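You operate a simulated robot arm through the tools that you are given. There is no shell and no other tool.

You run a simulated robot arm. Do the job below in one go: nothing can be reset, and whatever is moved stays where it is left.

JOB
When the black charger shows FULL, shelve the brown battery and put the teal one on charge in bay 2.
Fine: its socket is off while the flat plug moves, on again last; move the plug before you put the full battery on the upper shelf. Set down upright: what you pick out.

Only the result counts: the job must be done as asked and must still hold three seconds after the hand-in. Knocking over, shifting, dropping, spilling or breaking anything else fails it.

ROBOT AND FRAMES
A 6-joint arm with a two-finger gripper, fixed in place. Base frame: the origin is on the floor under the middle of its stand, x ahead of it, y to its left, z up. Lengths are in mm, angles in degrees, forces in N, time in s.
It reaches about 1572 mm from its shoulder. Its first joint turns from -166.0 to 166.0 degrees. Payload 2.45 kg.
Tool frame: the origin (TCP) lies between the finger pads and is the grasp point; the fingertips stand 20 mm ahead of it; z points along the fingers, y is the line along which they close. The gripper opens to 140 mm; its body begins 168 mm behind the TCP.
Orientation is that of the tool frame in the base frame, as [roll, pitch, yaw] about the fixed x, y, z axes, in that order (R = Rz(yaw) Ry(pitch) Rx(roll)). With the fingers straight down and closing along the base's y, the tool's x points along the base's -x, its y along +y and its z along -z.

CONTROLS
- The arm moves only by the tool drive_tool. Its argument "deltas" is a list that holds one entry, the list of rows, each a list of 7 numbers: the opening, from 0 (shut) to 1 (fully open), then the shift along the tool's x, y, z in cm, then the turn, a rotation vector about the tool's x, y, z in degrees. In form: [[[gripper, x, y, z, wx, wy, wz], ...]]. A call has 1 to 20 rows; each row is the pose to reach, as a shift and turn from the pose commanded when the call began, along the tool's axes at that moment. A row lasts 0.2 s, in which the tool goes at most 50 mm and 8.6 degrees; a call with a longer step from one row to the next is refused whole, and so is a gripper value outside its range. A pose out of reach is approached as far as the arm can. The call stops where the force on the tool passes 60 N (or 10 N more than at its start, if that is more) or the arm is blocked; 0.2 s more then pass. The fingers move at their own pace (about 45 mm/s each) and stop on an object; they squeeze with about 21 N. The grip force told is the motor's: it shows also when the fingers shut on nothing. Time passes only in rows, and 0.2 s behind the last, so rows that repeat a pose let the fingers close. The reply holds the time, the measured pose of the TCP, the force on the tool along the base axes, the opening and the grip force, in the units named above and with some noise, with the torque about the TCP (base axes, N m) and any sound that the robot's microphone picked up.
- Cameras (640 x 400 px; columns grow to the right, rows downward): "scene" is fixed at [407.8, 496, 1618.2]; the picture's right is [0.78, 0.62, 0.00], its down [-0.23, 0.29, -0.93] and it looks along [-0.58, 0.73, 0.37] (base axes); focal length 214 px, centre (320, 200). "wrist" rides on the gripper at [78, 11, -209] in the tool frame; the picture's right is [-0.14, 0.99, 0.00], its down [-0.92, -0.13, -0.37] and it looks along [-0.36, -0.05, 0.93] (tool axes); focal length 280 px, centre (320, 200). There is no depth. A picture from a camera that has moved, and an enlarged one, comes with that camera's place and axes in the base frame and with its lens. The place of the scene camera against the robot may be out by one fixed shift of up to 12 mm in any direction.
- capture(camera): a new picture of that camera. The clock stands still meanwhile.
- zoom(camera, box): a new picture of the part [left, top, right, bottom] of that camera's present view, enlarged. The clock stands still meanwhile.
- hand_in(): hands the job in; it is judged then, once.

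Places have to be worked out from the pictures, the camera data and where the tool is seen. Open the gripper and draw the arm clear of the work before you hand the job in, unless the task says otherwise.

The tools are called after ">>>" as a command line: name --argument value ..., lists and objects as JSON in quotes. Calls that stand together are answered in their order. drive_tool: Moves the arm, as the interface text tells. Its arguments: {"type":"object","properties":{"deltas":{"type":"array"}},"required":["deltas"]} The other tools are called the same way: capture (camera) takes a picture; zoom (camera, box) takes an enlarged picture of a part of a camera's view; hand_in () hands the job in.

At the start:

```text
time: 0.0
eef_pos: [562.6, 59.8, 1485.3]
ee_rot: [-180.0, 0.0, -180.0]
ft_force: [0.1, -0.7, 0.3]
moment: [0.05, 0.01, 0.04]
opening: 139.9
grasp_force: 0.1
```

scene: 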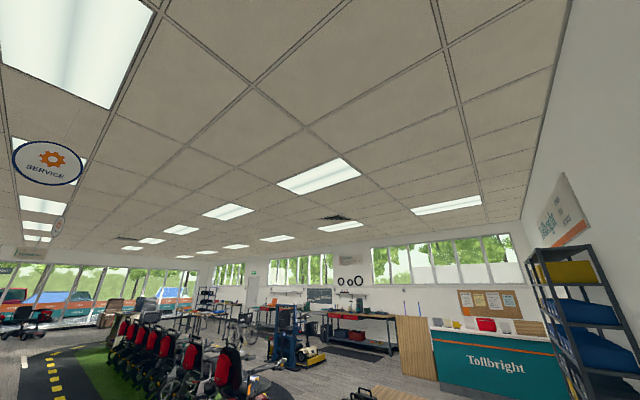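
wrist: 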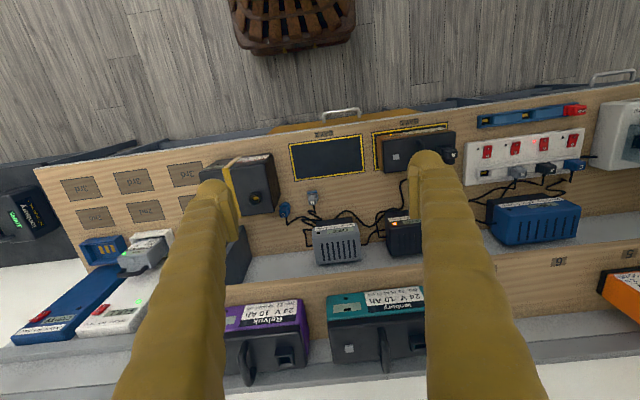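

The wrist view shows a bench with chargers, batteries and a power strip; the scene camera looks elsewhere. I'll enlarge parts of the wrist view to read things.

>>> zoom --camera "wrist" --box '[440, 80, 640, 205]'

>>> zoom --camera "wrist" --box '[270, 100, 470, 225]'

>>> zoom --camera "wrist" --box '[0, 130, 300, 318]'

>>> zoom --camera "wrist" --box '[200, 200, 500, 388]'

```text
3.20 times, centred on (540, 142) of wrist
camera zoom: at [484.1, 69.1, 1693.5], right [0.14, 0.99, 0.0], down [0.92, -0.13, 0.37], along [0.36, -0.05, -0.93], focal length 897 px, centre (-384, 384)
```

zoom: 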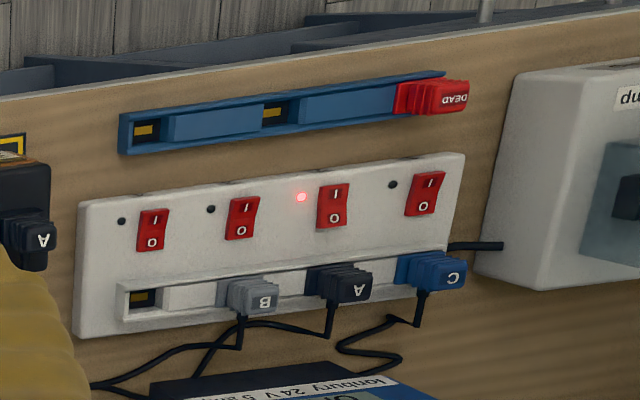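

```text
3.20 times, centred on (370, 162) of wrist
camera zoom: at [484.1, 69.1, 1693.5], right [0.14, 0.99, 0.0], down [0.92, -0.13, 0.37], along [0.36, -0.05, -0.93], focal length 897 px, centre (160, 320)
```

zoom: 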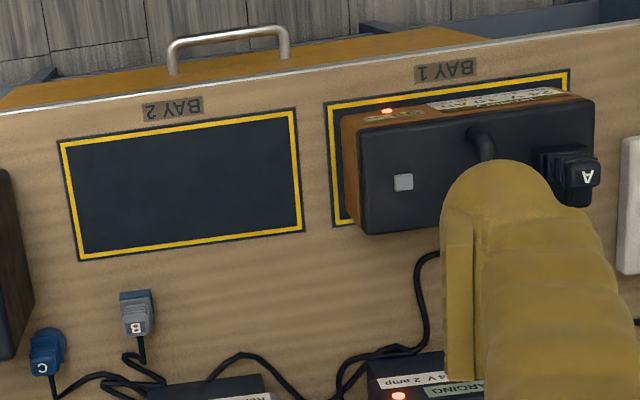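

```text
2.13 times, centred on (150, 224) of wrist
camera zoom: at [484.1, 69.1, 1693.5], right [0.14, 0.99, 0.0], down [0.92, -0.13, 0.37], along [0.36, -0.05, -0.93], focal length 597 px, centre (682, 149)
```

zoom: 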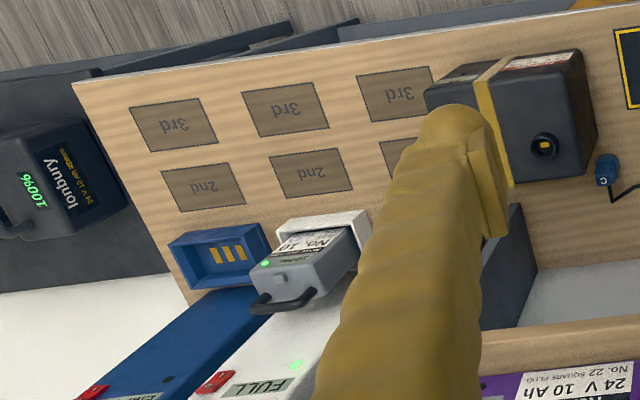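

```text
2.13 times, centred on (350, 294) of wrist
camera zoom: at [484.1, 69.1, 1693.5], right [0.14, 0.99, 0.0], down [0.92, -0.13, 0.37], along [0.36, -0.05, -0.93], focal length 597 px, centre (256, 0)
```

zoom: 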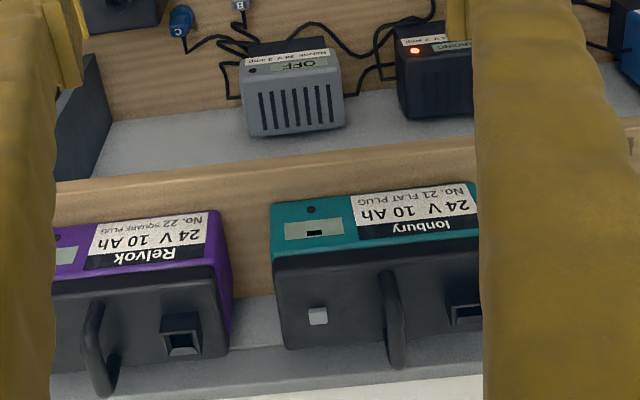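

The bench has bays, a power strip with plugs A/B/C, a black charger partly hidden by a finger, and shelves. I move the arm sideways (to +y) at the same height to see the hidden parts and gain parallax.

>>> drive_tool --deltas '[[[1, 0, 4, 0, 0, 0, 0], [1, 0, 8, 0, 0, 0, 0], [1, 0, 12, 0, 0, 0, 0], [1, 0, 16, 0, 0, 0, 0], [1, 0, 20, 0, 0, 0, 0]]]'

>>> capture --camera "wrist"

```text
time: 1.2
eef_pos: [560.4, 260.1, 1483.3]
ee_rot: [180.0, 0.1, 179.9]
ft_force: [-0.3, -0.5, 0.7]
moment: [-0.01, -0.05, -0.02]
opening: 140.1
grasp_force: 0.0
```

```text
taken
camera wrist: at [480.9, 269.9, 1691.7], right [0.14, 0.99, 0.0], down [0.92, -0.13, 0.37], along [0.37, -0.05, -0.93], focal length 280 px, centre (320, 200)
```

wrist: 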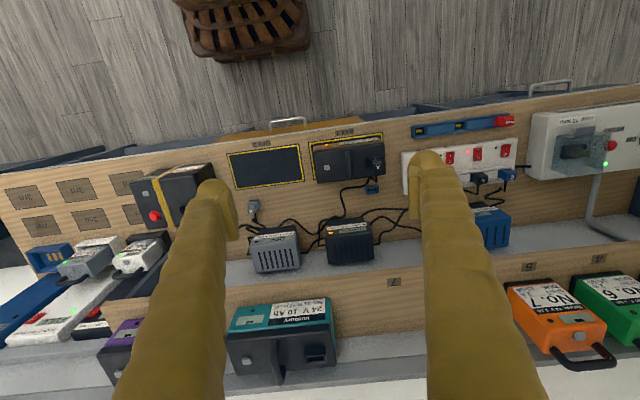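

Parallax puts the bench top near z≈800 and the teal battery on a higher ledge (z≈1150–1230). I enlarge the present view to read labels and the black charger.

>>> zoom --camera "wrist" --box '[220, 110, 420, 235]'

>>> zoom --camera "wrist" --box '[220, 200, 420, 325]'

>>> zoom --camera "wrist" --box '[440, 90, 640, 215]'

>>> zoom --camera "wrist" --box '[440, 235, 640, 360]'

>>> zoom --camera "wrist" --box '[0, 150, 200, 275]'

>>> zoom --camera "wrist" --box '[180, 275, 380, 400]'

```text
3.20 times, centred on (320, 172) of wrist
camera zoom: at [480.9, 269.9, 1691.7], right [0.14, 0.99, 0.0], down [0.92, -0.13, 0.37], along [0.37, -0.05, -0.93], focal length 897 px, centre (320, 288)
```

zoom: 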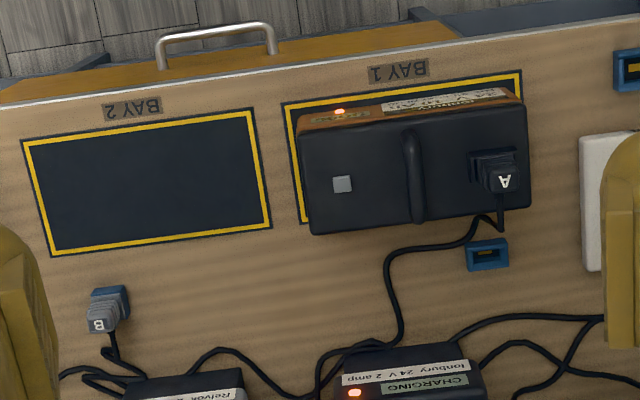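

```text
3.20 times, centred on (320, 262) of wrist
camera zoom: at [480.9, 269.9, 1691.7], right [0.14, 0.99, 0.0], down [0.92, -0.13, 0.37], along [0.37, -0.05, -0.93], focal length 897 px, centre (320, 0)
```

zoom: 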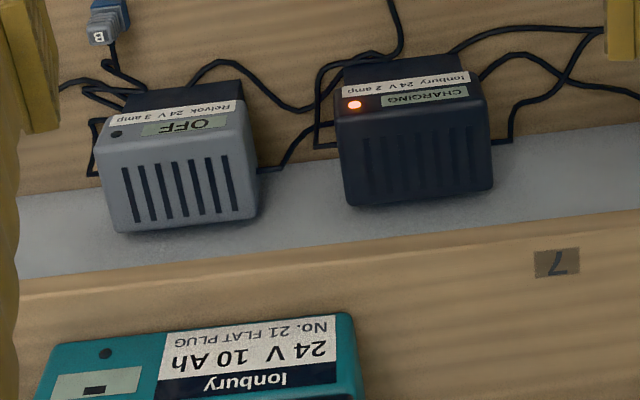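

```text
3.20 times, centred on (540, 152) of wrist
camera zoom: at [480.9, 269.9, 1691.7], right [0.14, 0.99, 0.0], down [0.92, -0.13, 0.37], along [0.37, -0.05, -0.93], focal length 897 px, centre (-384, 352)
```

zoom: 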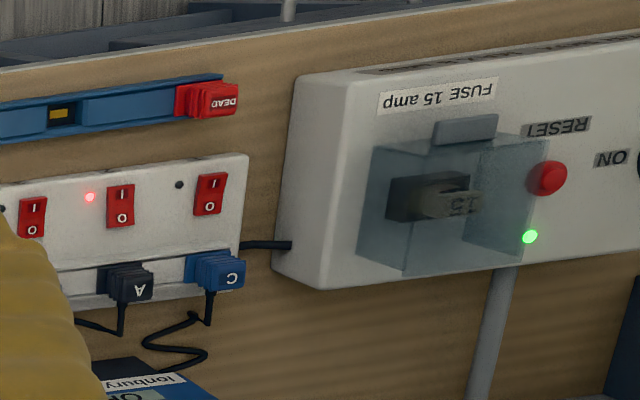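

```text
3.20 times, centred on (540, 298) of wrist
camera zoom: at [480.9, 269.9, 1691.7], right [0.14, 0.99, 0.0], down [0.92, -0.13, 0.37], along [0.37, -0.05, -0.93], focal length 897 px, centre (-384, -112)
```

zoom: 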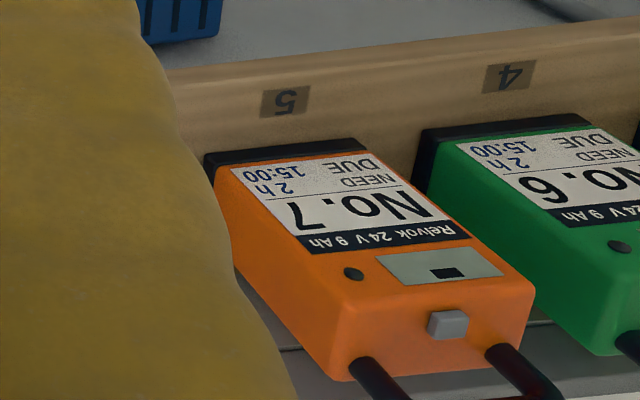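

```text
3.20 times, centred on (100, 212) of wrist
camera zoom: at [480.9, 269.9, 1691.7], right [0.14, 0.99, 0.0], down [0.92, -0.13, 0.37], along [0.37, -0.05, -0.93], focal length 897 px, centre (1024, 160)
```

zoom: 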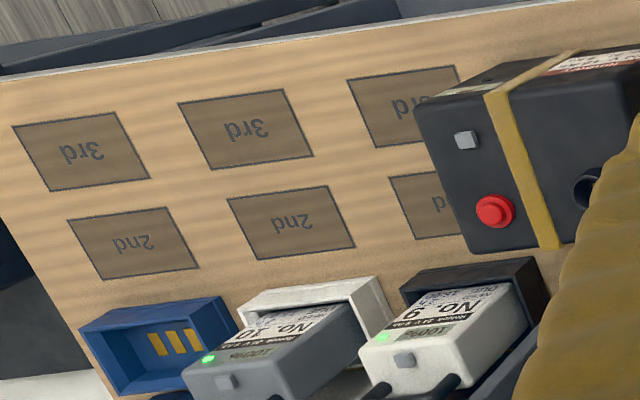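

```text
3.20 times, centred on (280, 338) of wrist
camera zoom: at [480.9, 269.9, 1691.7], right [0.14, 0.99, 0.0], down [0.92, -0.13, 0.37], along [0.37, -0.05, -0.93], focal length 897 px, centre (448, -240)
```

zoom: 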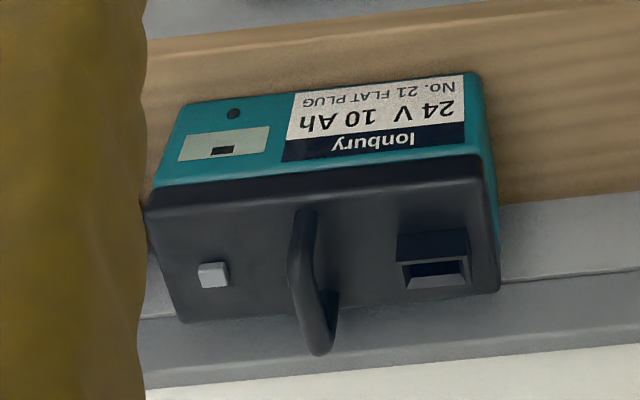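

The black charger (Ionbury 24 V 2 amp) shows CHARGING, its output plug A is in the brown battery in bay 1, and a spare blue holder is beside it. I tilt the tool to look forward and up for the upper shelf.

>>> drive_tool --deltas '[[[1, 2, -2, 0, 0, -8, 0], [1, 4, -4, 0, 0, -16, 0], [1, 6, -6, 0, 0, -24, 0], [1, 8, -8, 0, 0, -32, 0], [1, 10, -10, 0, 0, -40, 0], [1, 12, -12, 0, 0, -48, 0]]]'

>>> capture --camera "wrist"

>>> capture --camera "scene"

```text
time: 2.6
eef_pos: [440.8, 141.1, 1483.3]
ee_rot: [180.0, 48.1, 180.0]
ft_force: [-0.3, 0.9, 1.0]
moment: [-0.02, 0.02, -0.01]
opening: 140.1
grasp_force: 0.1
```

```text
taken
camera wrist: at [232.3, 149.7, 1565.4], right [0.09, 0.99, 0.1], down [0.34, -0.13, 0.93], along [0.94, -0.05, -0.35], focal length 280 px, centre (320, 200)
```

wrist: 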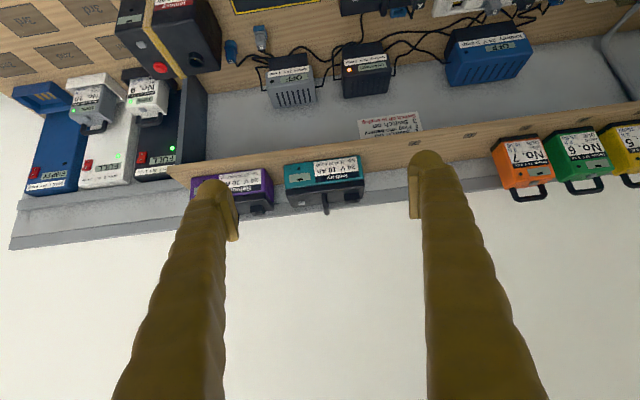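

```text
taken
```

scene: 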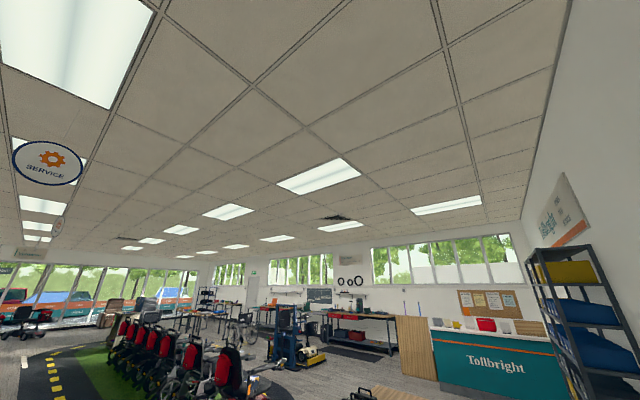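

The shelf carrying the purple, teal, orange and green batteries is the only shelf above the bench, with the wall behind; there is also a printed note under it. I zoom in on it and the neighbours.

>>> zoom --camera "wrist" --box '[330, 95, 450, 170]'

>>> zoom --camera "wrist" --box '[0, 70, 280, 245]'

>>> zoom --camera "wrist" --box '[240, 20, 400, 120]'

>>> zoom --camera "wrist" --box '[240, 125, 400, 225]'

>>> zoom --camera "wrist" --box '[440, 90, 640, 215]'

```text
5.33 times, centred on (390, 132) of wrist
camera zoom: at [232.3, 149.7, 1565.4], right [0.09, 0.99, 0.1], down [0.34, -0.13, 0.93], along [0.94, -0.05, -0.35], focal length 1495 px, centre (-53, 560)
```

zoom: 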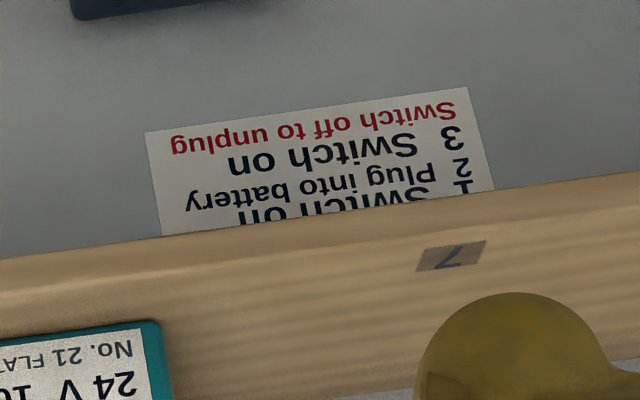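

```text
2.29 times, centred on (140, 158) of wrist
camera zoom: at [232.3, 149.7, 1565.4], right [0.09, 0.99, 0.1], down [0.34, -0.13, 0.93], along [0.94, -0.05, -0.35], focal length 641 px, centre (731, 297)
```

zoom: 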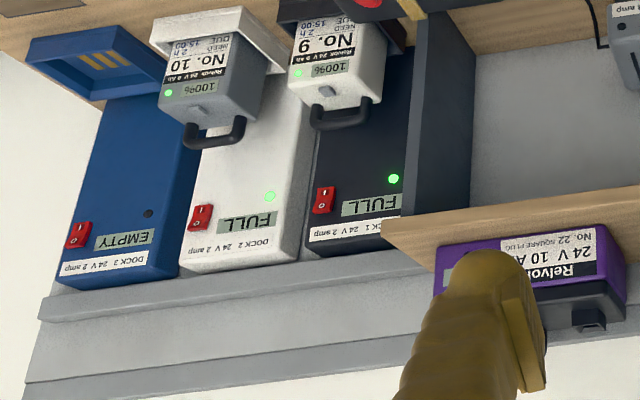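

```text
4.00 times, centred on (320, 70) of wrist
camera zoom: at [232.3, 149.7, 1565.4], right [0.09, 0.99, 0.1], down [0.34, -0.13, 0.93], along [0.94, -0.05, -0.35], focal length 1122 px, centre (320, 720)
```

zoom: 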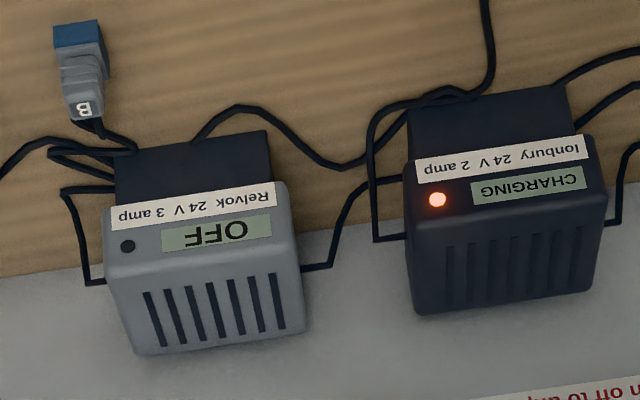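

```text
4.00 times, centred on (320, 175) of wrist
camera zoom: at [232.3, 149.7, 1565.4], right [0.09, 0.99, 0.1], down [0.34, -0.13, 0.93], along [0.94, -0.05, -0.35], focal length 1122 px, centre (320, 300)
```

zoom: 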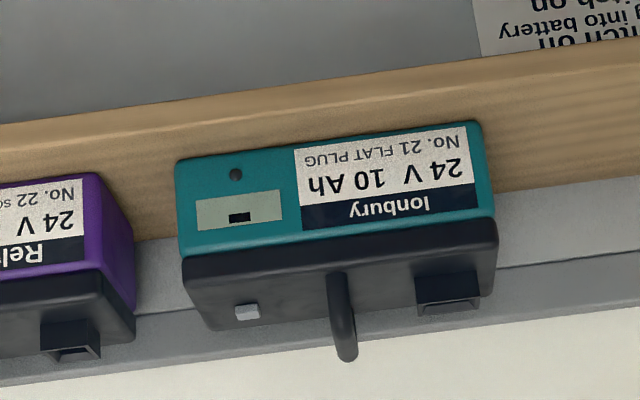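

```text
3.20 times, centred on (540, 152) of wrist
camera zoom: at [232.3, 149.7, 1565.4], right [0.09, 0.99, 0.1], down [0.34, -0.13, 0.93], along [0.94, -0.05, -0.35], focal length 897 px, centre (-384, 352)
```

zoom: 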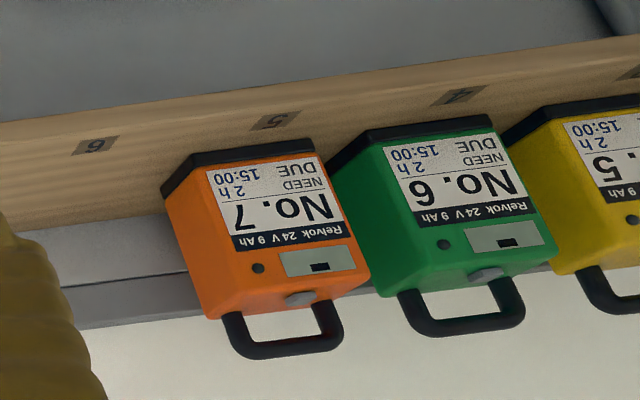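

The note says switch off before unplugging, and the only shelf above is the one holding purple/teal/orange (z≈1200). I level the tool again and go lower over the bays to measure the battery, plug and strip.

>>> drive_tool --deltas '[[[1, 0.48, 1.83, 4.0, 0, 8, 0], [1, 0.97, 3.67, 8.0, 0, 16, 0], [1, 1.45, 5.5, 12.0, 0, 24, 0], [1, 1.93, 7.33, 16.1, 0, 32, 0], [1, 2.4, 9.2, 20.1, 0, 40, 0], [1, 2.9, 11, 24.1, 0, 48, 0]]]'

>>> capture --camera "wrist"

```text
time: 4.0
eef_pos: [599.6, 249.4, 1299.9]
ee_rot: [180.0, 0.0, 180.0]
ft_force: [-0.5, 0.0, 0.4]
moment: [0.06, -0.12, 0.02]
opening: 139.9
grasp_force: 0.2
```

```text
taken
camera wrist: at [520.2, 258.4, 1508.5], right [0.14, 0.99, 0.0], down [0.92, -0.13, 0.37], along [0.37, -0.05, -0.93], focal length 280 px, centre (320, 200)
```

wrist: 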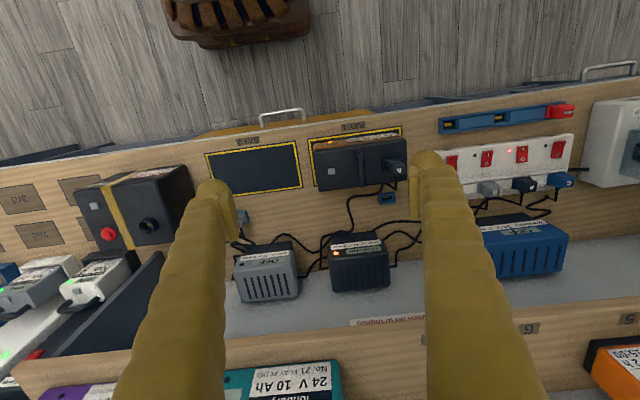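

I enlarge the brown battery with plug A and the power strip from this closer spot.

>>> zoom --camera "wrist" --box '[300, 115, 428, 195]'

>>> zoom --camera "wrist" --box '[430, 90, 590, 190]'

>>> zoom --camera "wrist" --box '[200, 110, 328, 190]'

>>> zoom --camera "wrist" --box '[225, 185, 433, 315]'

```text
5.00 times, centred on (364, 155) of wrist
camera zoom: at [520.2, 258.4, 1508.5], right [0.14, 0.99, 0.0], down [0.92, -0.13, 0.37], along [0.37, -0.05, -0.93], focal length 1402 px, centre (100, 425)
```

zoom: 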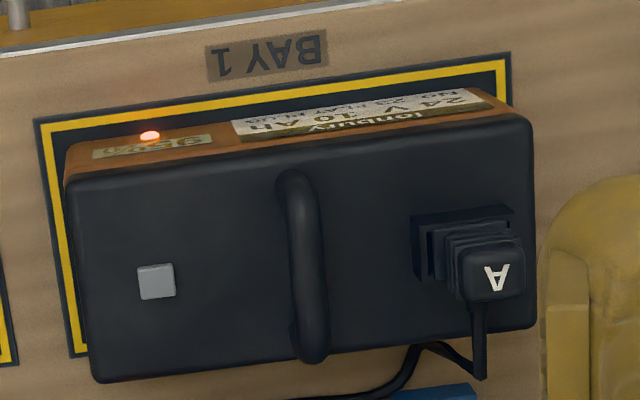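

```text
4.00 times, centred on (510, 140) of wrist
camera zoom: at [520.2, 258.4, 1508.5], right [0.14, 0.99, 0.0], down [0.92, -0.13, 0.37], along [0.37, -0.05, -0.93], focal length 1122 px, centre (-440, 440)
```

zoom: 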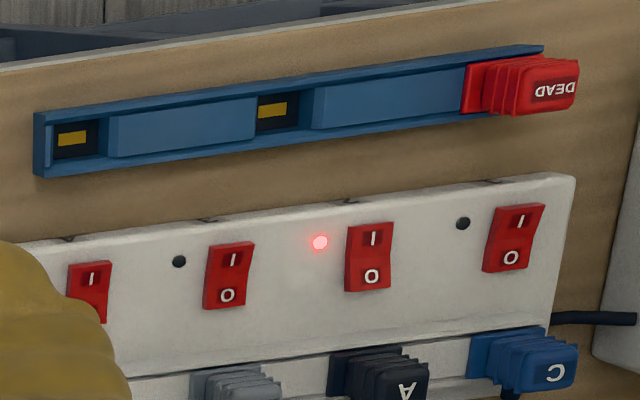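

```text
5.00 times, centred on (264, 150) of wrist
camera zoom: at [520.2, 258.4, 1508.5], right [0.14, 0.99, 0.0], down [0.92, -0.13, 0.37], along [0.37, -0.05, -0.93], focal length 1402 px, centre (600, 450)
```

zoom: 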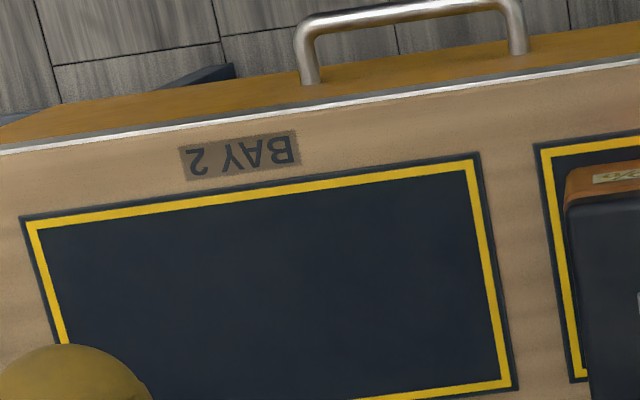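

```text
3.08 times, centred on (329, 250) of wrist
camera zoom: at [520.2, 258.4, 1508.5], right [0.14, 0.99, 0.0], down [0.92, -0.13, 0.37], along [0.37, -0.05, -0.93], focal length 863 px, centre (292, 46)
```

zoom: 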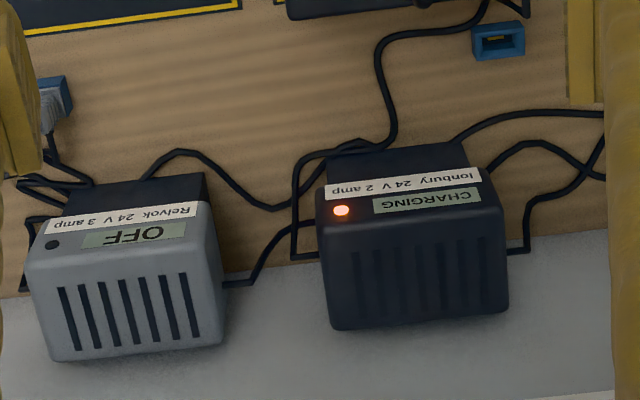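

The brown battery's display seems to read about 96 %, and triangulation puts the lit lamp of switch 3 (above plug A) near (725, 706, 815). I check the display and move over the strip for a close look.

>>> zoom --camera "wrist" --box '[312, 130, 376, 170]'

>>> drive_tool --deltas '[[[1, 0, 4.7, 1, 0, 0, 0], [1, 0, 9.4, 2, 0, 0, 0], [1, 0, 14.1, 3, 0, 0, 0], [1, 0, 18.8, 4, 0, 0, 0], [1, 0, 23.5, 5, 0, 0, 0], [1, -0.5, 28, 6, 0, 0, 0], [1, -1, 32.5, 7, 0, 0, 0], [1, -1, 37, 8, 0, 0, 0], [1, -1, 41.5, 9, 0, 0, 0], [1, -1, 45, 12, 0, 0, 0], [1, -1, 46, 16, 0, 0, 0]]]'

>>> capture --camera "wrist"

```text
10.00 times, centred on (344, 150) of wrist
camera zoom: at [520.2, 258.4, 1508.5], right [0.14, 0.99, 0.0], down [0.92, -0.13, 0.37], along [0.37, -0.05, -0.93], focal length 2804 px, centre (80, 700)
```

zoom: 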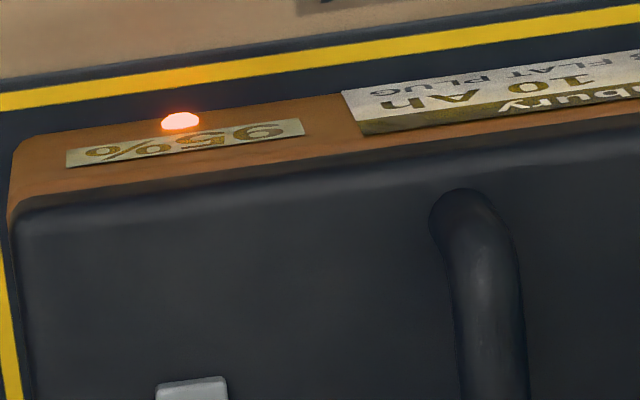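

```text
time: 6.4
eef_pos: [615.2, 708.1, 1137.2]
ee_rot: [180.0, 0.1, 179.9]
ft_force: [-0.1, -0.6, 0.6]
moment: [0.03, -0.03, -0.02]
opening: 140.0
grasp_force: 0.1
```

```text
taken
camera wrist: at [536.2, 718.6, 1346.5], right [0.14, 0.99, 0.0], down [0.92, -0.13, 0.37], along [0.37, -0.05, -0.93], focal length 280 px, centre (320, 200)
```

wrist: 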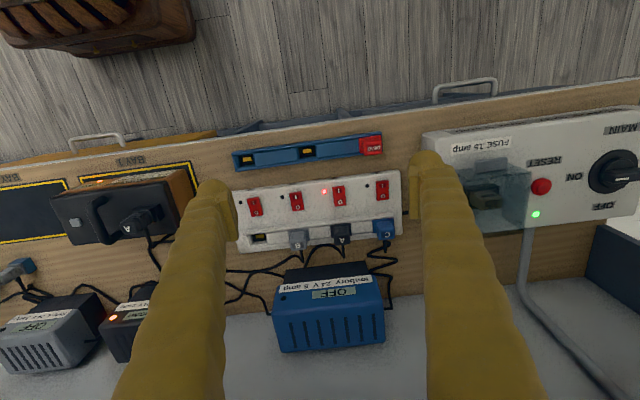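

The battery display read 95 %. I zoom on the strip here.

>>> zoom --camera "wrist" --box '[225, 150, 417, 270]'

>>> zoom --camera "wrist" --box '[310, 165, 374, 205]'

>>> zoom --camera "wrist" --box '[40, 160, 200, 260]'

```text
3.33 times, centred on (321, 210) of wrist
camera zoom: at [536.2, 718.6, 1346.5], right [0.14, 0.99, 0.0], down [0.92, -0.13, 0.37], along [0.37, -0.05, -0.93], focal length 935 px, centre (317, 167)
```

zoom: 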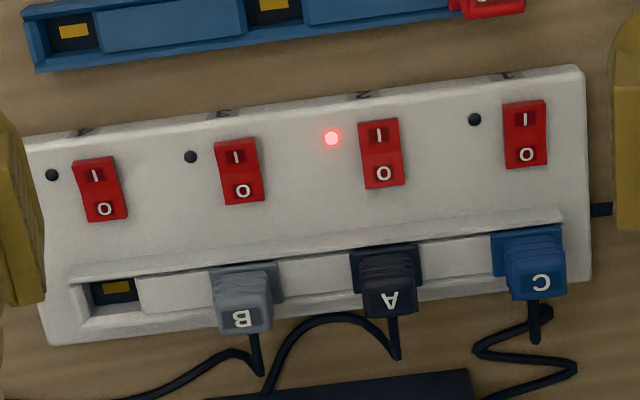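

```text
10.00 times, centred on (342, 185) of wrist
camera zoom: at [536.2, 718.6, 1346.5], right [0.14, 0.99, 0.0], down [0.92, -0.13, 0.37], along [0.37, -0.05, -0.93], focal length 2804 px, centre (100, 350)
```

zoom: 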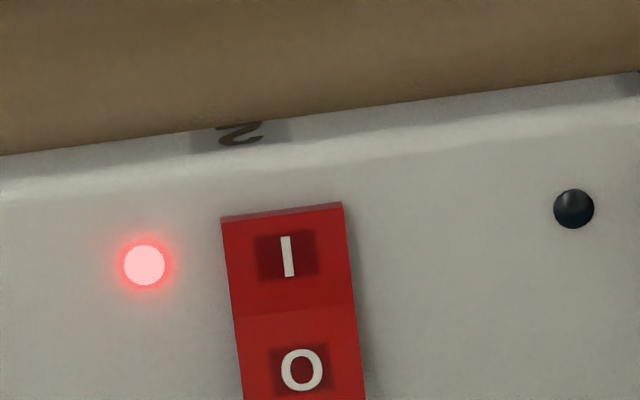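

```text
4.00 times, centred on (120, 210) of wrist
camera zoom: at [536.2, 718.6, 1346.5], right [0.14, 0.99, 0.0], down [0.92, -0.13, 0.37], along [0.37, -0.05, -0.93], focal length 1122 px, centre (1120, 160)
```

zoom: 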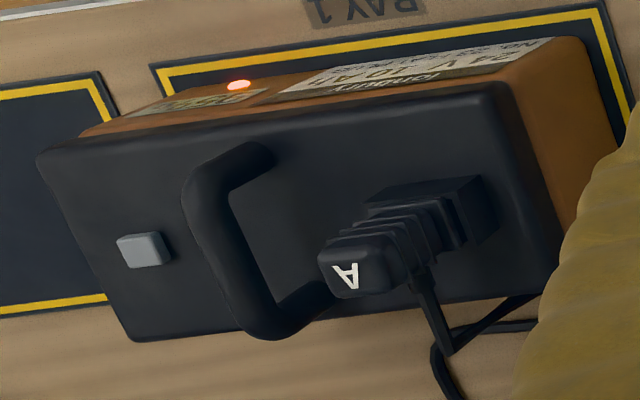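

Strip: rocker 2's "O" half is at about (746, 729, 832), "I" at (721, 729); plug A's top at about (693, 395, 958); the brown battery's top is z≈892 and centred near (692, 329), handle bar at z≈928. Now I rise and go look at the teal battery and shelf while it charges.

>>> drive_tool --deltas '[[[1, 0, 0, -4.75, 0, 0, 0], [1, 0, 0, -9.5, 0, 0, 0], [1, 0, 0, -14.25, 0, 0, 0], [1, 0, 0, -19, 0, 0, 0], [1, 0, 0, -23.75, 0, 0, 0], [1, 0, 0, -28.5, 0, 0, 0], [1, 0, 0, -33.25, 0, 0, 0], [1, 0, 0, -38, 0, 0, 0], [1, -1.5, -4.7, -38, 0, 0, 0], [1, -3, -9.4, -38, 0, 0, 0], [1, -4.5, -14.1, -38, 0, 0, 0], [1, -6, -18.8, -38, 0, 0, 0], [1, -7.5, -23.5, -38, 0, 0, 0], [1, -9, -28.2, -38, 0, 0, 0], [1, -10.5, -32.9, -38, 0, 0, 0], [1, -12, -37.6, -38, 0, 0, 0], [1, -13.5, -42.3, -38, 0, 0, 0], [1, -15, -47, -38, 0, 0, 0], [1, -16.5, -51.7, -38, 0, 0, 0], [1, -18, -56.4, -38, 0, 0, 0]]]'

>>> capture --camera "wrist"

```text
time: 10.6
eef_pos: [794.8, 146.6, 1521.9]
ee_rot: [-180.0, 0.0, -179.9]
ft_force: [0.9, 0.7, 0.7]
moment: [0.04, 0.02, -0.02]
opening: 139.9
grasp_force: 0.1
out of reach, approached as far as the arm can: row 7, 8, 9, 10, 11, 12, 13, 14
```

```text
taken
camera wrist: at [715.9, 155.5, 1731.0], right [0.14, 0.99, 0.0], down [0.92, -0.13, 0.37], along [0.37, -0.05, -0.93], focal length 280 px, centre (320, 200)
```

wrist: 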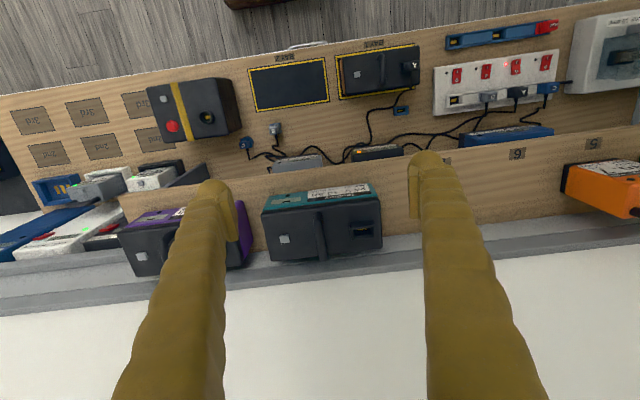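

The arm is above the teal battery area; I zoom on it and the shelf to its right (slots 7 and 6).

>>> zoom --camera "wrist" --box '[240, 170, 400, 270]'

>>> zoom --camera "wrist" --box '[430, 120, 640, 251]'

>>> zoom --camera "wrist" --box '[240, 50, 432, 170]'

>>> zoom --camera "wrist" --box '[90, 180, 282, 300]'

```text
4.00 times, centred on (320, 220) of wrist
camera zoom: at [715.9, 155.5, 1731.0], right [0.14, 0.99, 0.0], down [0.92, -0.13, 0.37], along [0.37, -0.05, -0.93], focal length 1122 px, centre (320, 120)
```

zoom: 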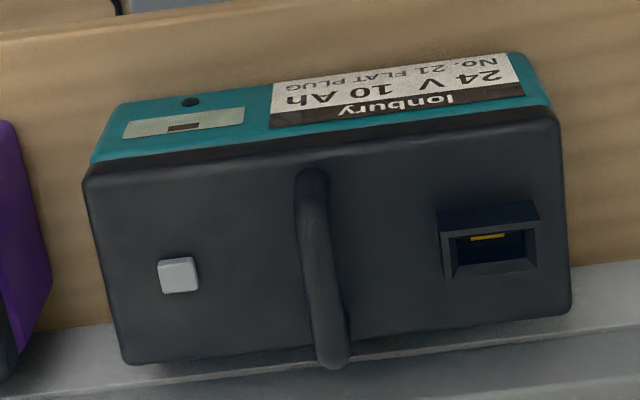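

```text
3.05 times, centred on (535, 186) of wrist
camera zoom: at [715.9, 155.5, 1731.0], right [0.14, 0.99, 0.0], down [0.92, -0.13, 0.37], along [0.37, -0.05, -0.93], focal length 854 px, centre (-335, 244)
```

zoom: 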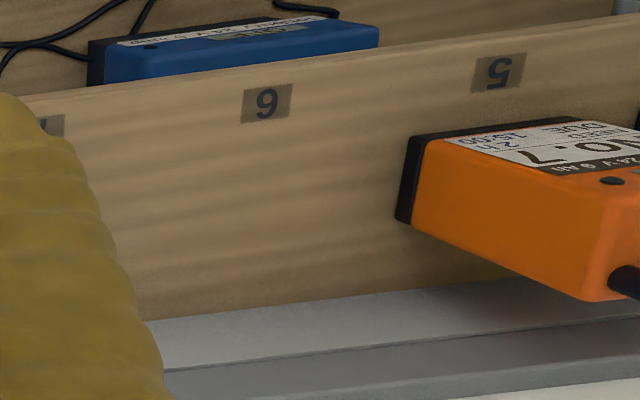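

```text
3.33 times, centred on (336, 110) of wrist
camera zoom: at [715.9, 155.5, 1731.0], right [0.14, 0.99, 0.0], down [0.92, -0.13, 0.37], along [0.37, -0.05, -0.93], focal length 935 px, centre (267, 500)
```

zoom: 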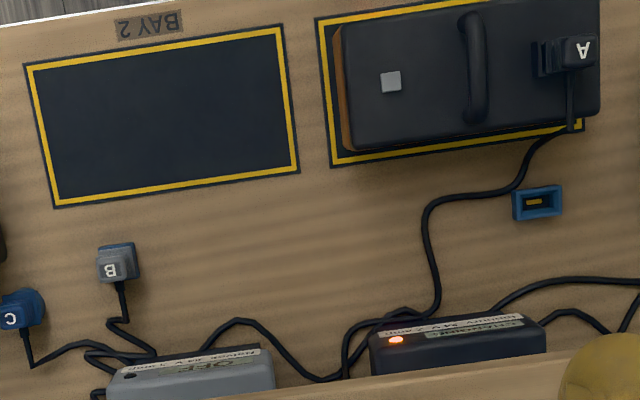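

```text
3.33 times, centred on (186, 240) of wrist
camera zoom: at [715.9, 155.5, 1731.0], right [0.14, 0.99, 0.0], down [0.92, -0.13, 0.37], along [0.37, -0.05, -0.93], focal length 935 px, centre (767, 67)
```

zoom: 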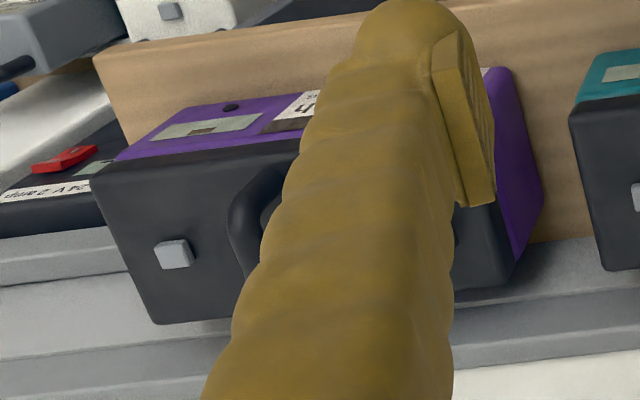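

Shelf top works out at z≈1190, the teal battery at x 900–1000, y 24–231 (centre ≈ (950, 128)), handle bar near y≈124, z≈1318; bay 2 is centred near (692, 63). The charger is still CHARGING, so I go to a hover above the teal handle to refine alignment while time passes.

>>> drive_tool --deltas '[[[0.5, -3, -0.5, 2.6, 0, 0, 0], [0.5, -6, -0.9, 5.2, 0, 0, 0], [0.5, -9, -1.4, 7.8, 0, 0, 0], [0.5, -12, -1.8, 10.4, 0, 0, 0], [0.5, -15.3, -2.3, 13, 0, 0, 0], [0.5, -15.3, -2.3, 13, 0, 0, 0]]]'

>>> capture --camera "wrist"

>>> zoom --camera "wrist" --box '[220, 125, 420, 250]'

```text
time: 12.0
eef_pos: [946.2, 122.6, 1389.6]
ee_rot: [-180.0, 0.1, 179.9]
ft_force: [0.1, -0.3, 0.9]
moment: [-0.03, -0.01, 0.01]
opening: 70.1
grasp_force: 0.1
```

```text
taken
camera wrist: at [867.2, 132.2, 1599.1], right [0.14, 0.99, 0.0], down [0.92, -0.13, 0.37], along [0.37, -0.05, -0.93], focal length 280 px, centre (320, 200)
```

wrist: 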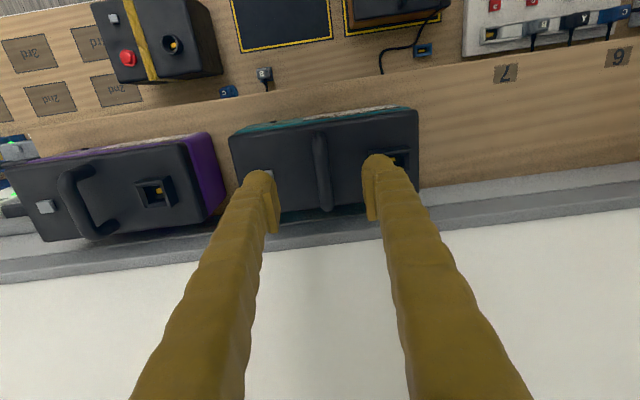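

```text
3.20 times, centred on (320, 188) of wrist
camera zoom: at [867.2, 132.2, 1599.1], right [0.14, 0.99, 0.0], down [0.92, -0.13, 0.37], along [0.37, -0.05, -0.93], focal length 897 px, centre (320, 240)
```

zoom: 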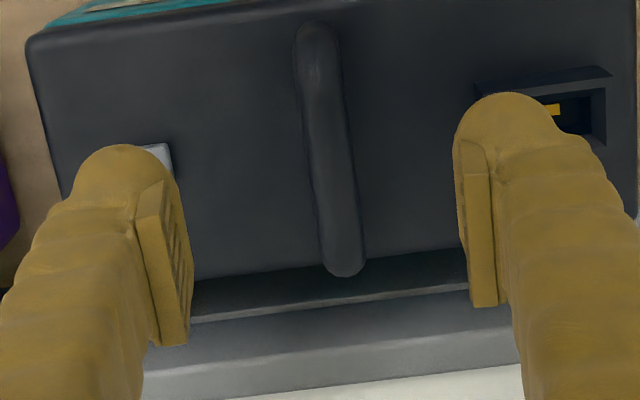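

The teal handle bar lies at y≈124.5, x≈915–985, so the grasp point is (948, 124). I go back to where I can see the charger and the brown battery's display to check progress.

>>> drive_tool --deltas '[[[0.5, 4.2, 1.0, 0, 0, 0, 0], [0.5, 8.6, 2.5, 0, 0, 0, 0], [0.5, 13, 4, 0, 0, 0, 0], [0.5, 17.3, 5.5, 1.5, 0, 0, 0], [0.5, 21.6, 7, 3.5, 0, 0, 0], [0.5, 26, 8.5, 5.5, 0, 0, 0], [0.5, 30.3, 10, 7.5, 0, 0, 0], [0.5, 34.6, 11.5, 9, 0, 0, 0]]]'

>>> zoom --camera "wrist" --box '[300, 115, 460, 215]'

>>> zoom --camera "wrist" --box '[225, 185, 433, 315]'

```text
refused: row 6 steps farther than a row can; nothing moved
```

```text
4.00 times, centred on (380, 165) of wrist
camera zoom: at [867.2, 132.2, 1599.1], right [0.14, 0.99, 0.0], down [0.92, -0.13, 0.37], along [0.37, -0.05, -0.93], focal length 1122 px, centre (80, 340)
```

zoom: 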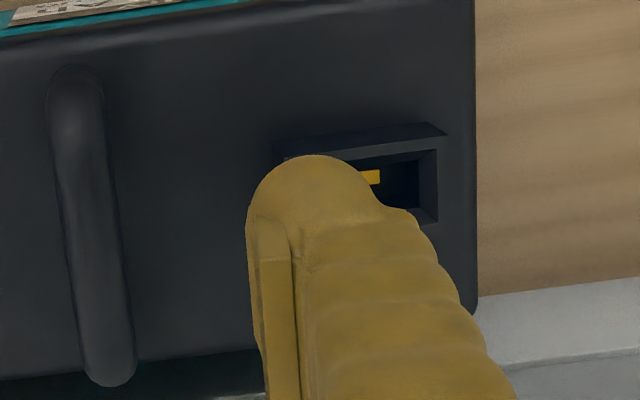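

```text
3.08 times, centred on (329, 250) of wrist
camera zoom: at [867.2, 132.2, 1599.1], right [0.14, 0.99, 0.0], down [0.92, -0.13, 0.37], along [0.37, -0.05, -0.93], focal length 863 px, centre (292, 46)
```

zoom: 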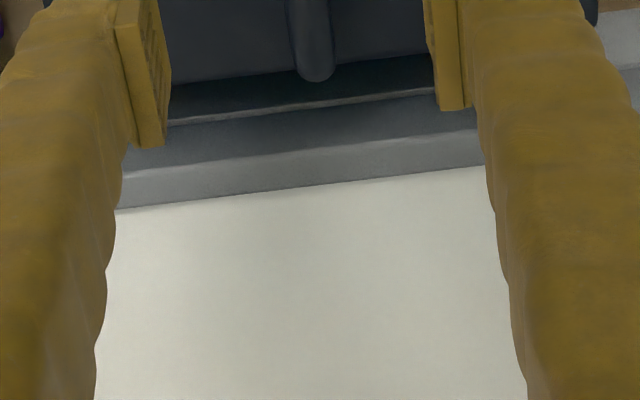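

The move was refused because one step was slightly too long; I resend it with shorter steps and look again.

>>> drive_tool --deltas '[[[0.5, 4, 1, 0, 0, 0, 0], [0.5, 8, 2.3, 0, 0, 0, 0], [0.5, 12, 3.6, 0, 0, 0, 0], [0.5, 16, 4.9, 1, 0, 0, 0], [0.5, 20, 6.2, 2.5, 0, 0, 0], [0.5, 24, 7.5, 4, 0, 0, 0], [0.5, 28, 8.8, 5.5, 0, 0, 0], [0.5, 32, 10.1, 7, 0, 0, 0], [0.5, 34.6, 11.5, 9, 0, 0, 0]]]'

>>> capture --camera "wrist"

>>> zoom --camera "wrist" --box '[300, 115, 460, 215]'

>>> zoom --camera "wrist" --box '[280, 215, 440, 315]'

```text
time: 14.0
eef_pos: [603.7, 240.5, 1298.6]
ee_rot: [-180.0, -0.1, -179.9]
ft_force: [0.2, -0.5, 0.5]
moment: [-0.04, 0.04, 0.01]
opening: 70.0
grasp_force: 0.0
```

```text
taken
camera wrist: at [524.7, 248.7, 1507.6], right [0.14, 0.99, 0.0], down [0.92, -0.13, 0.37], along [0.36, -0.05, -0.93], focal length 280 px, centre (320, 200)
```

wrist: 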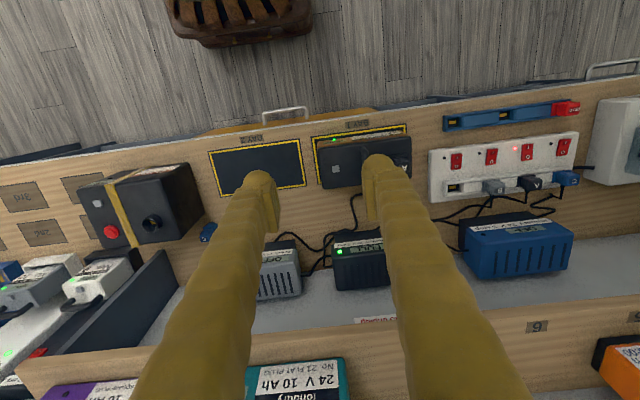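

```text
4.00 times, centred on (380, 165) of wrist
camera zoom: at [524.7, 248.7, 1507.6], right [0.14, 0.99, 0.0], down [0.92, -0.13, 0.37], along [0.36, -0.05, -0.93], focal length 1122 px, centre (80, 340)
```

zoom: 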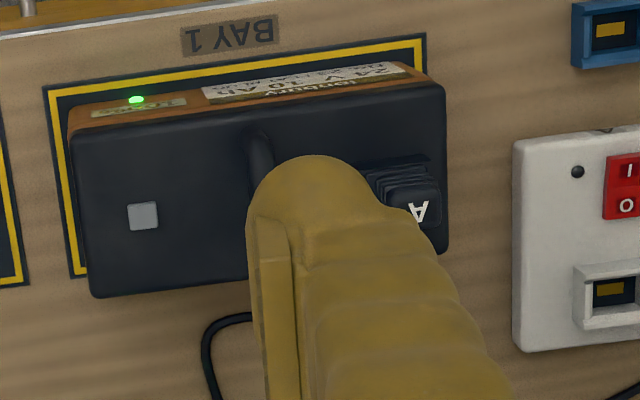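

```text
4.00 times, centred on (360, 265) of wrist
camera zoom: at [524.7, 248.7, 1507.6], right [0.14, 0.99, 0.0], down [0.92, -0.13, 0.37], along [0.36, -0.05, -0.93], focal length 1122 px, centre (160, -60)
```

zoom: 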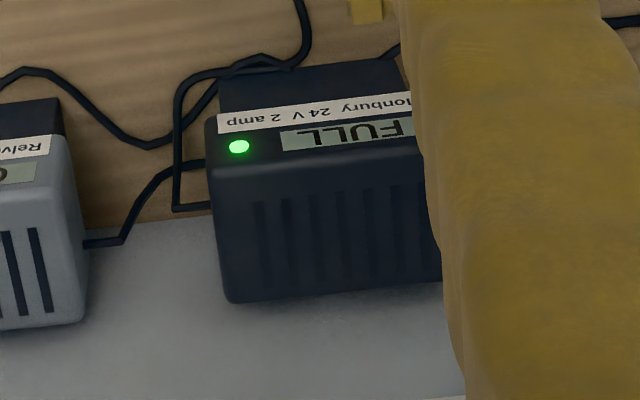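

The black charger and the brown battery now show green and FULL, so I begin. First the switch: I close the gripper and move above the strip's socket-2 rocker (plug A), hovering at z≈1000.

>>> drive_tool --deltas '[[[0, -1.1, 3.9, 2.3, 0, 0, 0], [0, -2.2, 7.7, 4.6, 0, 0, 0], [0, -3.2, 11.5, 6.9, 0, 0, 0], [0, -4.3, 15.4, 9.2, 0, 0, 0], [0, -5.4, 19.2, 11.5, 0, 0, 0], [0, -6.5, 23.1, 13.8, 0, 0, 0], [0, -7.5, 26.9, 16.2, 0, 0, 0], [0, -8.6, 30.8, 18.5, 0, 0, 0], [0, -9.7, 34.6, 20.8, 0, 0, 0], [0, -10.8, 38.5, 23.1, 0, 0, 0], [0, -11.8, 42.3, 25.4, 0, 0, 0], [0, -12.9, 46.2, 27.7, 0, 0, 0], [0, -14, 50, 30, 0, 0, 0], [0, -14, 50, 30, 0, 0, 0]]]'

>>> capture --camera "wrist"

>>> zoom --camera "wrist" --box '[220, 130, 420, 255]'

```text
time: 17.0
eef_pos: [738.2, 735.3, 1006.1]
ee_rot: [179.9, 0.0, -180.0]
ft_force: [-0.3, -0.5, -0.2]
moment: [0.0, -0.04, 0.01]
opening: 0.0
grasp_force: 21.1
```

```text
taken
camera wrist: at [660.4, 744.9, 1215.0], right [0.14, 0.99, 0.0], down [0.92, -0.13, 0.37], along [0.37, -0.05, -0.93], focal length 280 px, centre (320, 200)
```

wrist: 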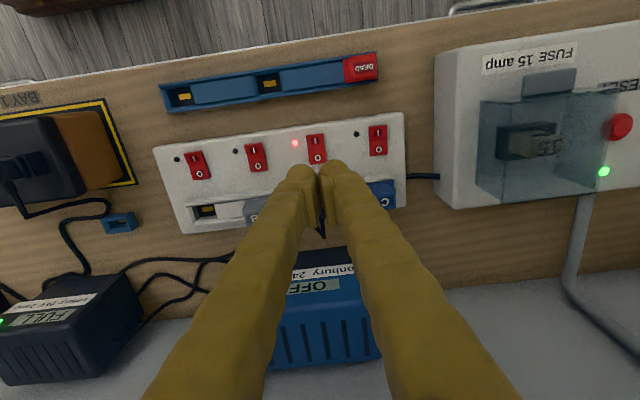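

```text
3.20 times, centred on (320, 192) of wrist
camera zoom: at [660.4, 744.9, 1215.0], right [0.14, 0.99, 0.0], down [0.92, -0.13, 0.37], along [0.37, -0.05, -0.93], focal length 897 px, centre (320, 224)
```

zoom: 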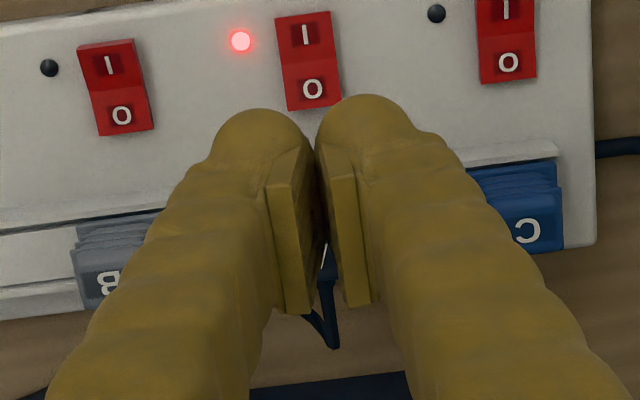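

The charger now shows FULL. The rocker's O half is at (747, 730); to place the fingertip properly I need the exact tip shape, so I zoom in on the closed fingers.

>>> zoom --camera "wrist" --box '[272, 155, 368, 215]'

>>> zoom --camera "wrist" --box '[240, 150, 400, 250]'

```text
6.67 times, centred on (320, 185) of wrist
camera zoom: at [660.4, 744.9, 1215.0], right [0.14, 0.99, 0.0], down [0.92, -0.13, 0.37], along [0.37, -0.05, -0.93], focal length 1869 px, centre (320, 300)
```

zoom: 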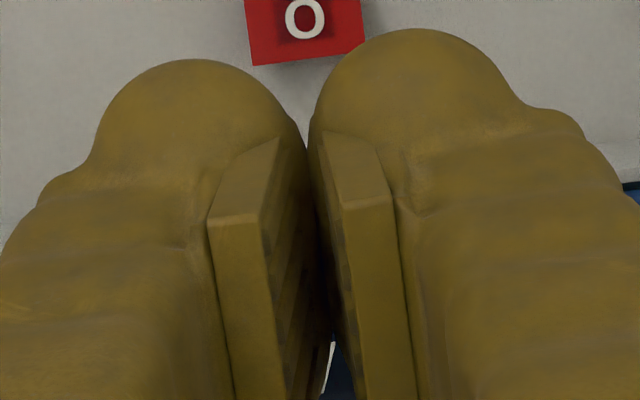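

```text
4.00 times, centred on (320, 200) of wrist
camera zoom: at [660.4, 744.9, 1215.0], right [0.14, 0.99, 0.0], down [0.92, -0.13, 0.37], along [0.37, -0.05, -0.93], focal length 1122 px, centre (320, 200)
```

zoom: 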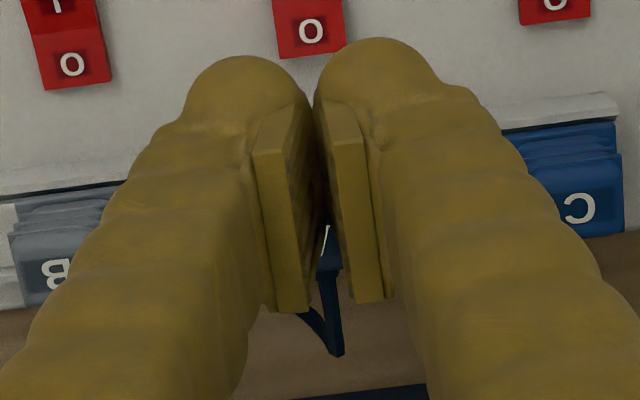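

The pads look symmetric about the TCP, each tip centred about 14 mm off the closing plane. I descend to about 15 mm above the rocker with the −y fingertip aimed at the O half, then look again.

>>> drive_tool --deltas '[[[0, -0.4, 0.3, 4, 0, 0, 0], [0, -0.8, 0.6, 8, 0, 0, 0], [0, -1.1, 0.9, 11.5, 0, 0, 0], [0, -1.1, 0.9, 13.4, 0, 0, 0], [0, -1.1, 0.9, 13.4, 0, 0, 0]]]'

>>> zoom --camera "wrist" --box '[220, 100, 420, 225]'

>>> capture --camera "wrist"

```text
time: 18.2
eef_pos: [750.9, 746.4, 867.7]
ee_rot: [-179.9, 0.1, 179.9]
ft_force: [-0.1, 0.0, -0.7]
moment: [-0.01, -0.04, -0.04]
opening: 0.0
grasp_force: 20.9
```

```text
3.20 times, centred on (320, 162) of wrist
camera zoom: at [671.9, 755.7, 1076.4], right [0.14, 0.99, 0.0], down [0.92, -0.13, 0.37], along [0.36, -0.05, -0.93], focal length 897 px, centre (320, 320)
```

zoom: 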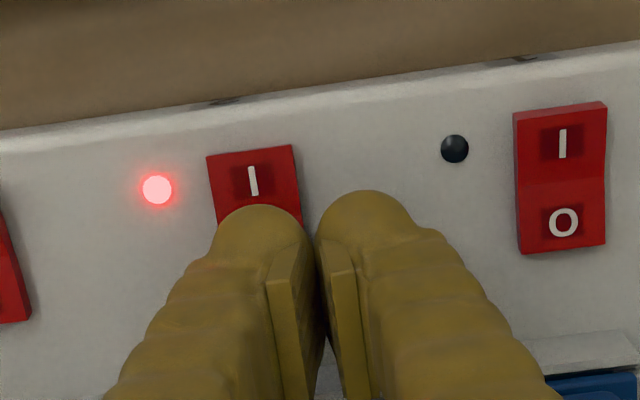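

```text
taken
camera wrist: at [671.9, 755.7, 1076.4], right [0.14, 0.99, 0.0], down [0.92, -0.13, 0.37], along [0.36, -0.05, -0.93], focal length 280 px, centre (320, 200)
```

wrist: 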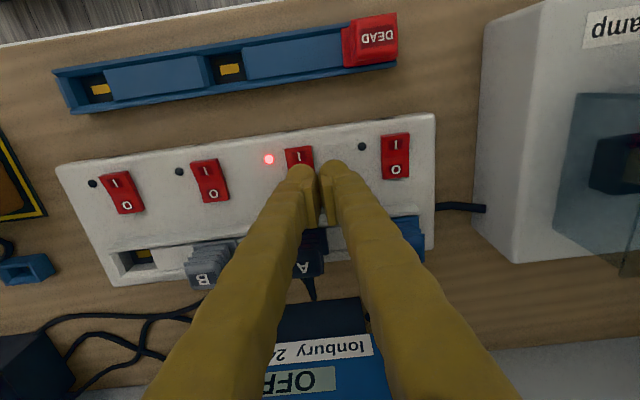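

The −y fingertip is centred over the rocker (y≈732) with its near edge at about x 727; I shift 3 mm further to the O side and press down in small steps, watching force, sound and the lamp.

>>> drive_tool --deltas '[[[0, -0.3, -0.2, 0.4, 0, 0, 0], [0, -0.3, -0.2, 0.8, 0, 0, 0], [0, -0.3, -0.2, 1.1, 0, 0, 0], [0, -0.3, -0.2, 1.4, 0, 0, 0], [0, -0.3, -0.2, 1.7, 0, 0, 0], [0, -0.3, -0.2, 2.0, 0, 0, 0], [0, -0.3, -0.2, 2.2, 0, 0, 0], [0, -0.3, -0.2, 2.2, 0, 0, 0]]]'

>>> zoom --camera "wrist" --box '[220, 100, 420, 225]'

```text
time: 19.9
eef_pos: [755.4, 746.2, 850.4]
ee_rot: [179.8, 0.2, 180.0]
ft_force: [-0.5, -3.0, 9.0]
moment: [-0.16, 0.16, 0.0]
opening: 0.4
grasp_force: 20.9
stopped in row 8: the force on the tool passed its limit at 63 N (the readings are from after the stop); the commanded pose is now the measured one
```

```text
3.20 times, centred on (320, 162) of wrist
camera zoom: at [675.9, 755.0, 1059.4], right [0.14, 0.99, 0.0], down [0.92, -0.13, 0.37], along [0.37, -0.05, -0.93], focal length 897 px, centre (320, 320)
```

zoom: 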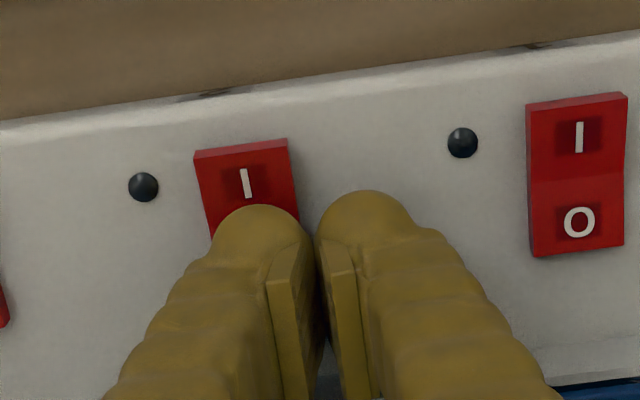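

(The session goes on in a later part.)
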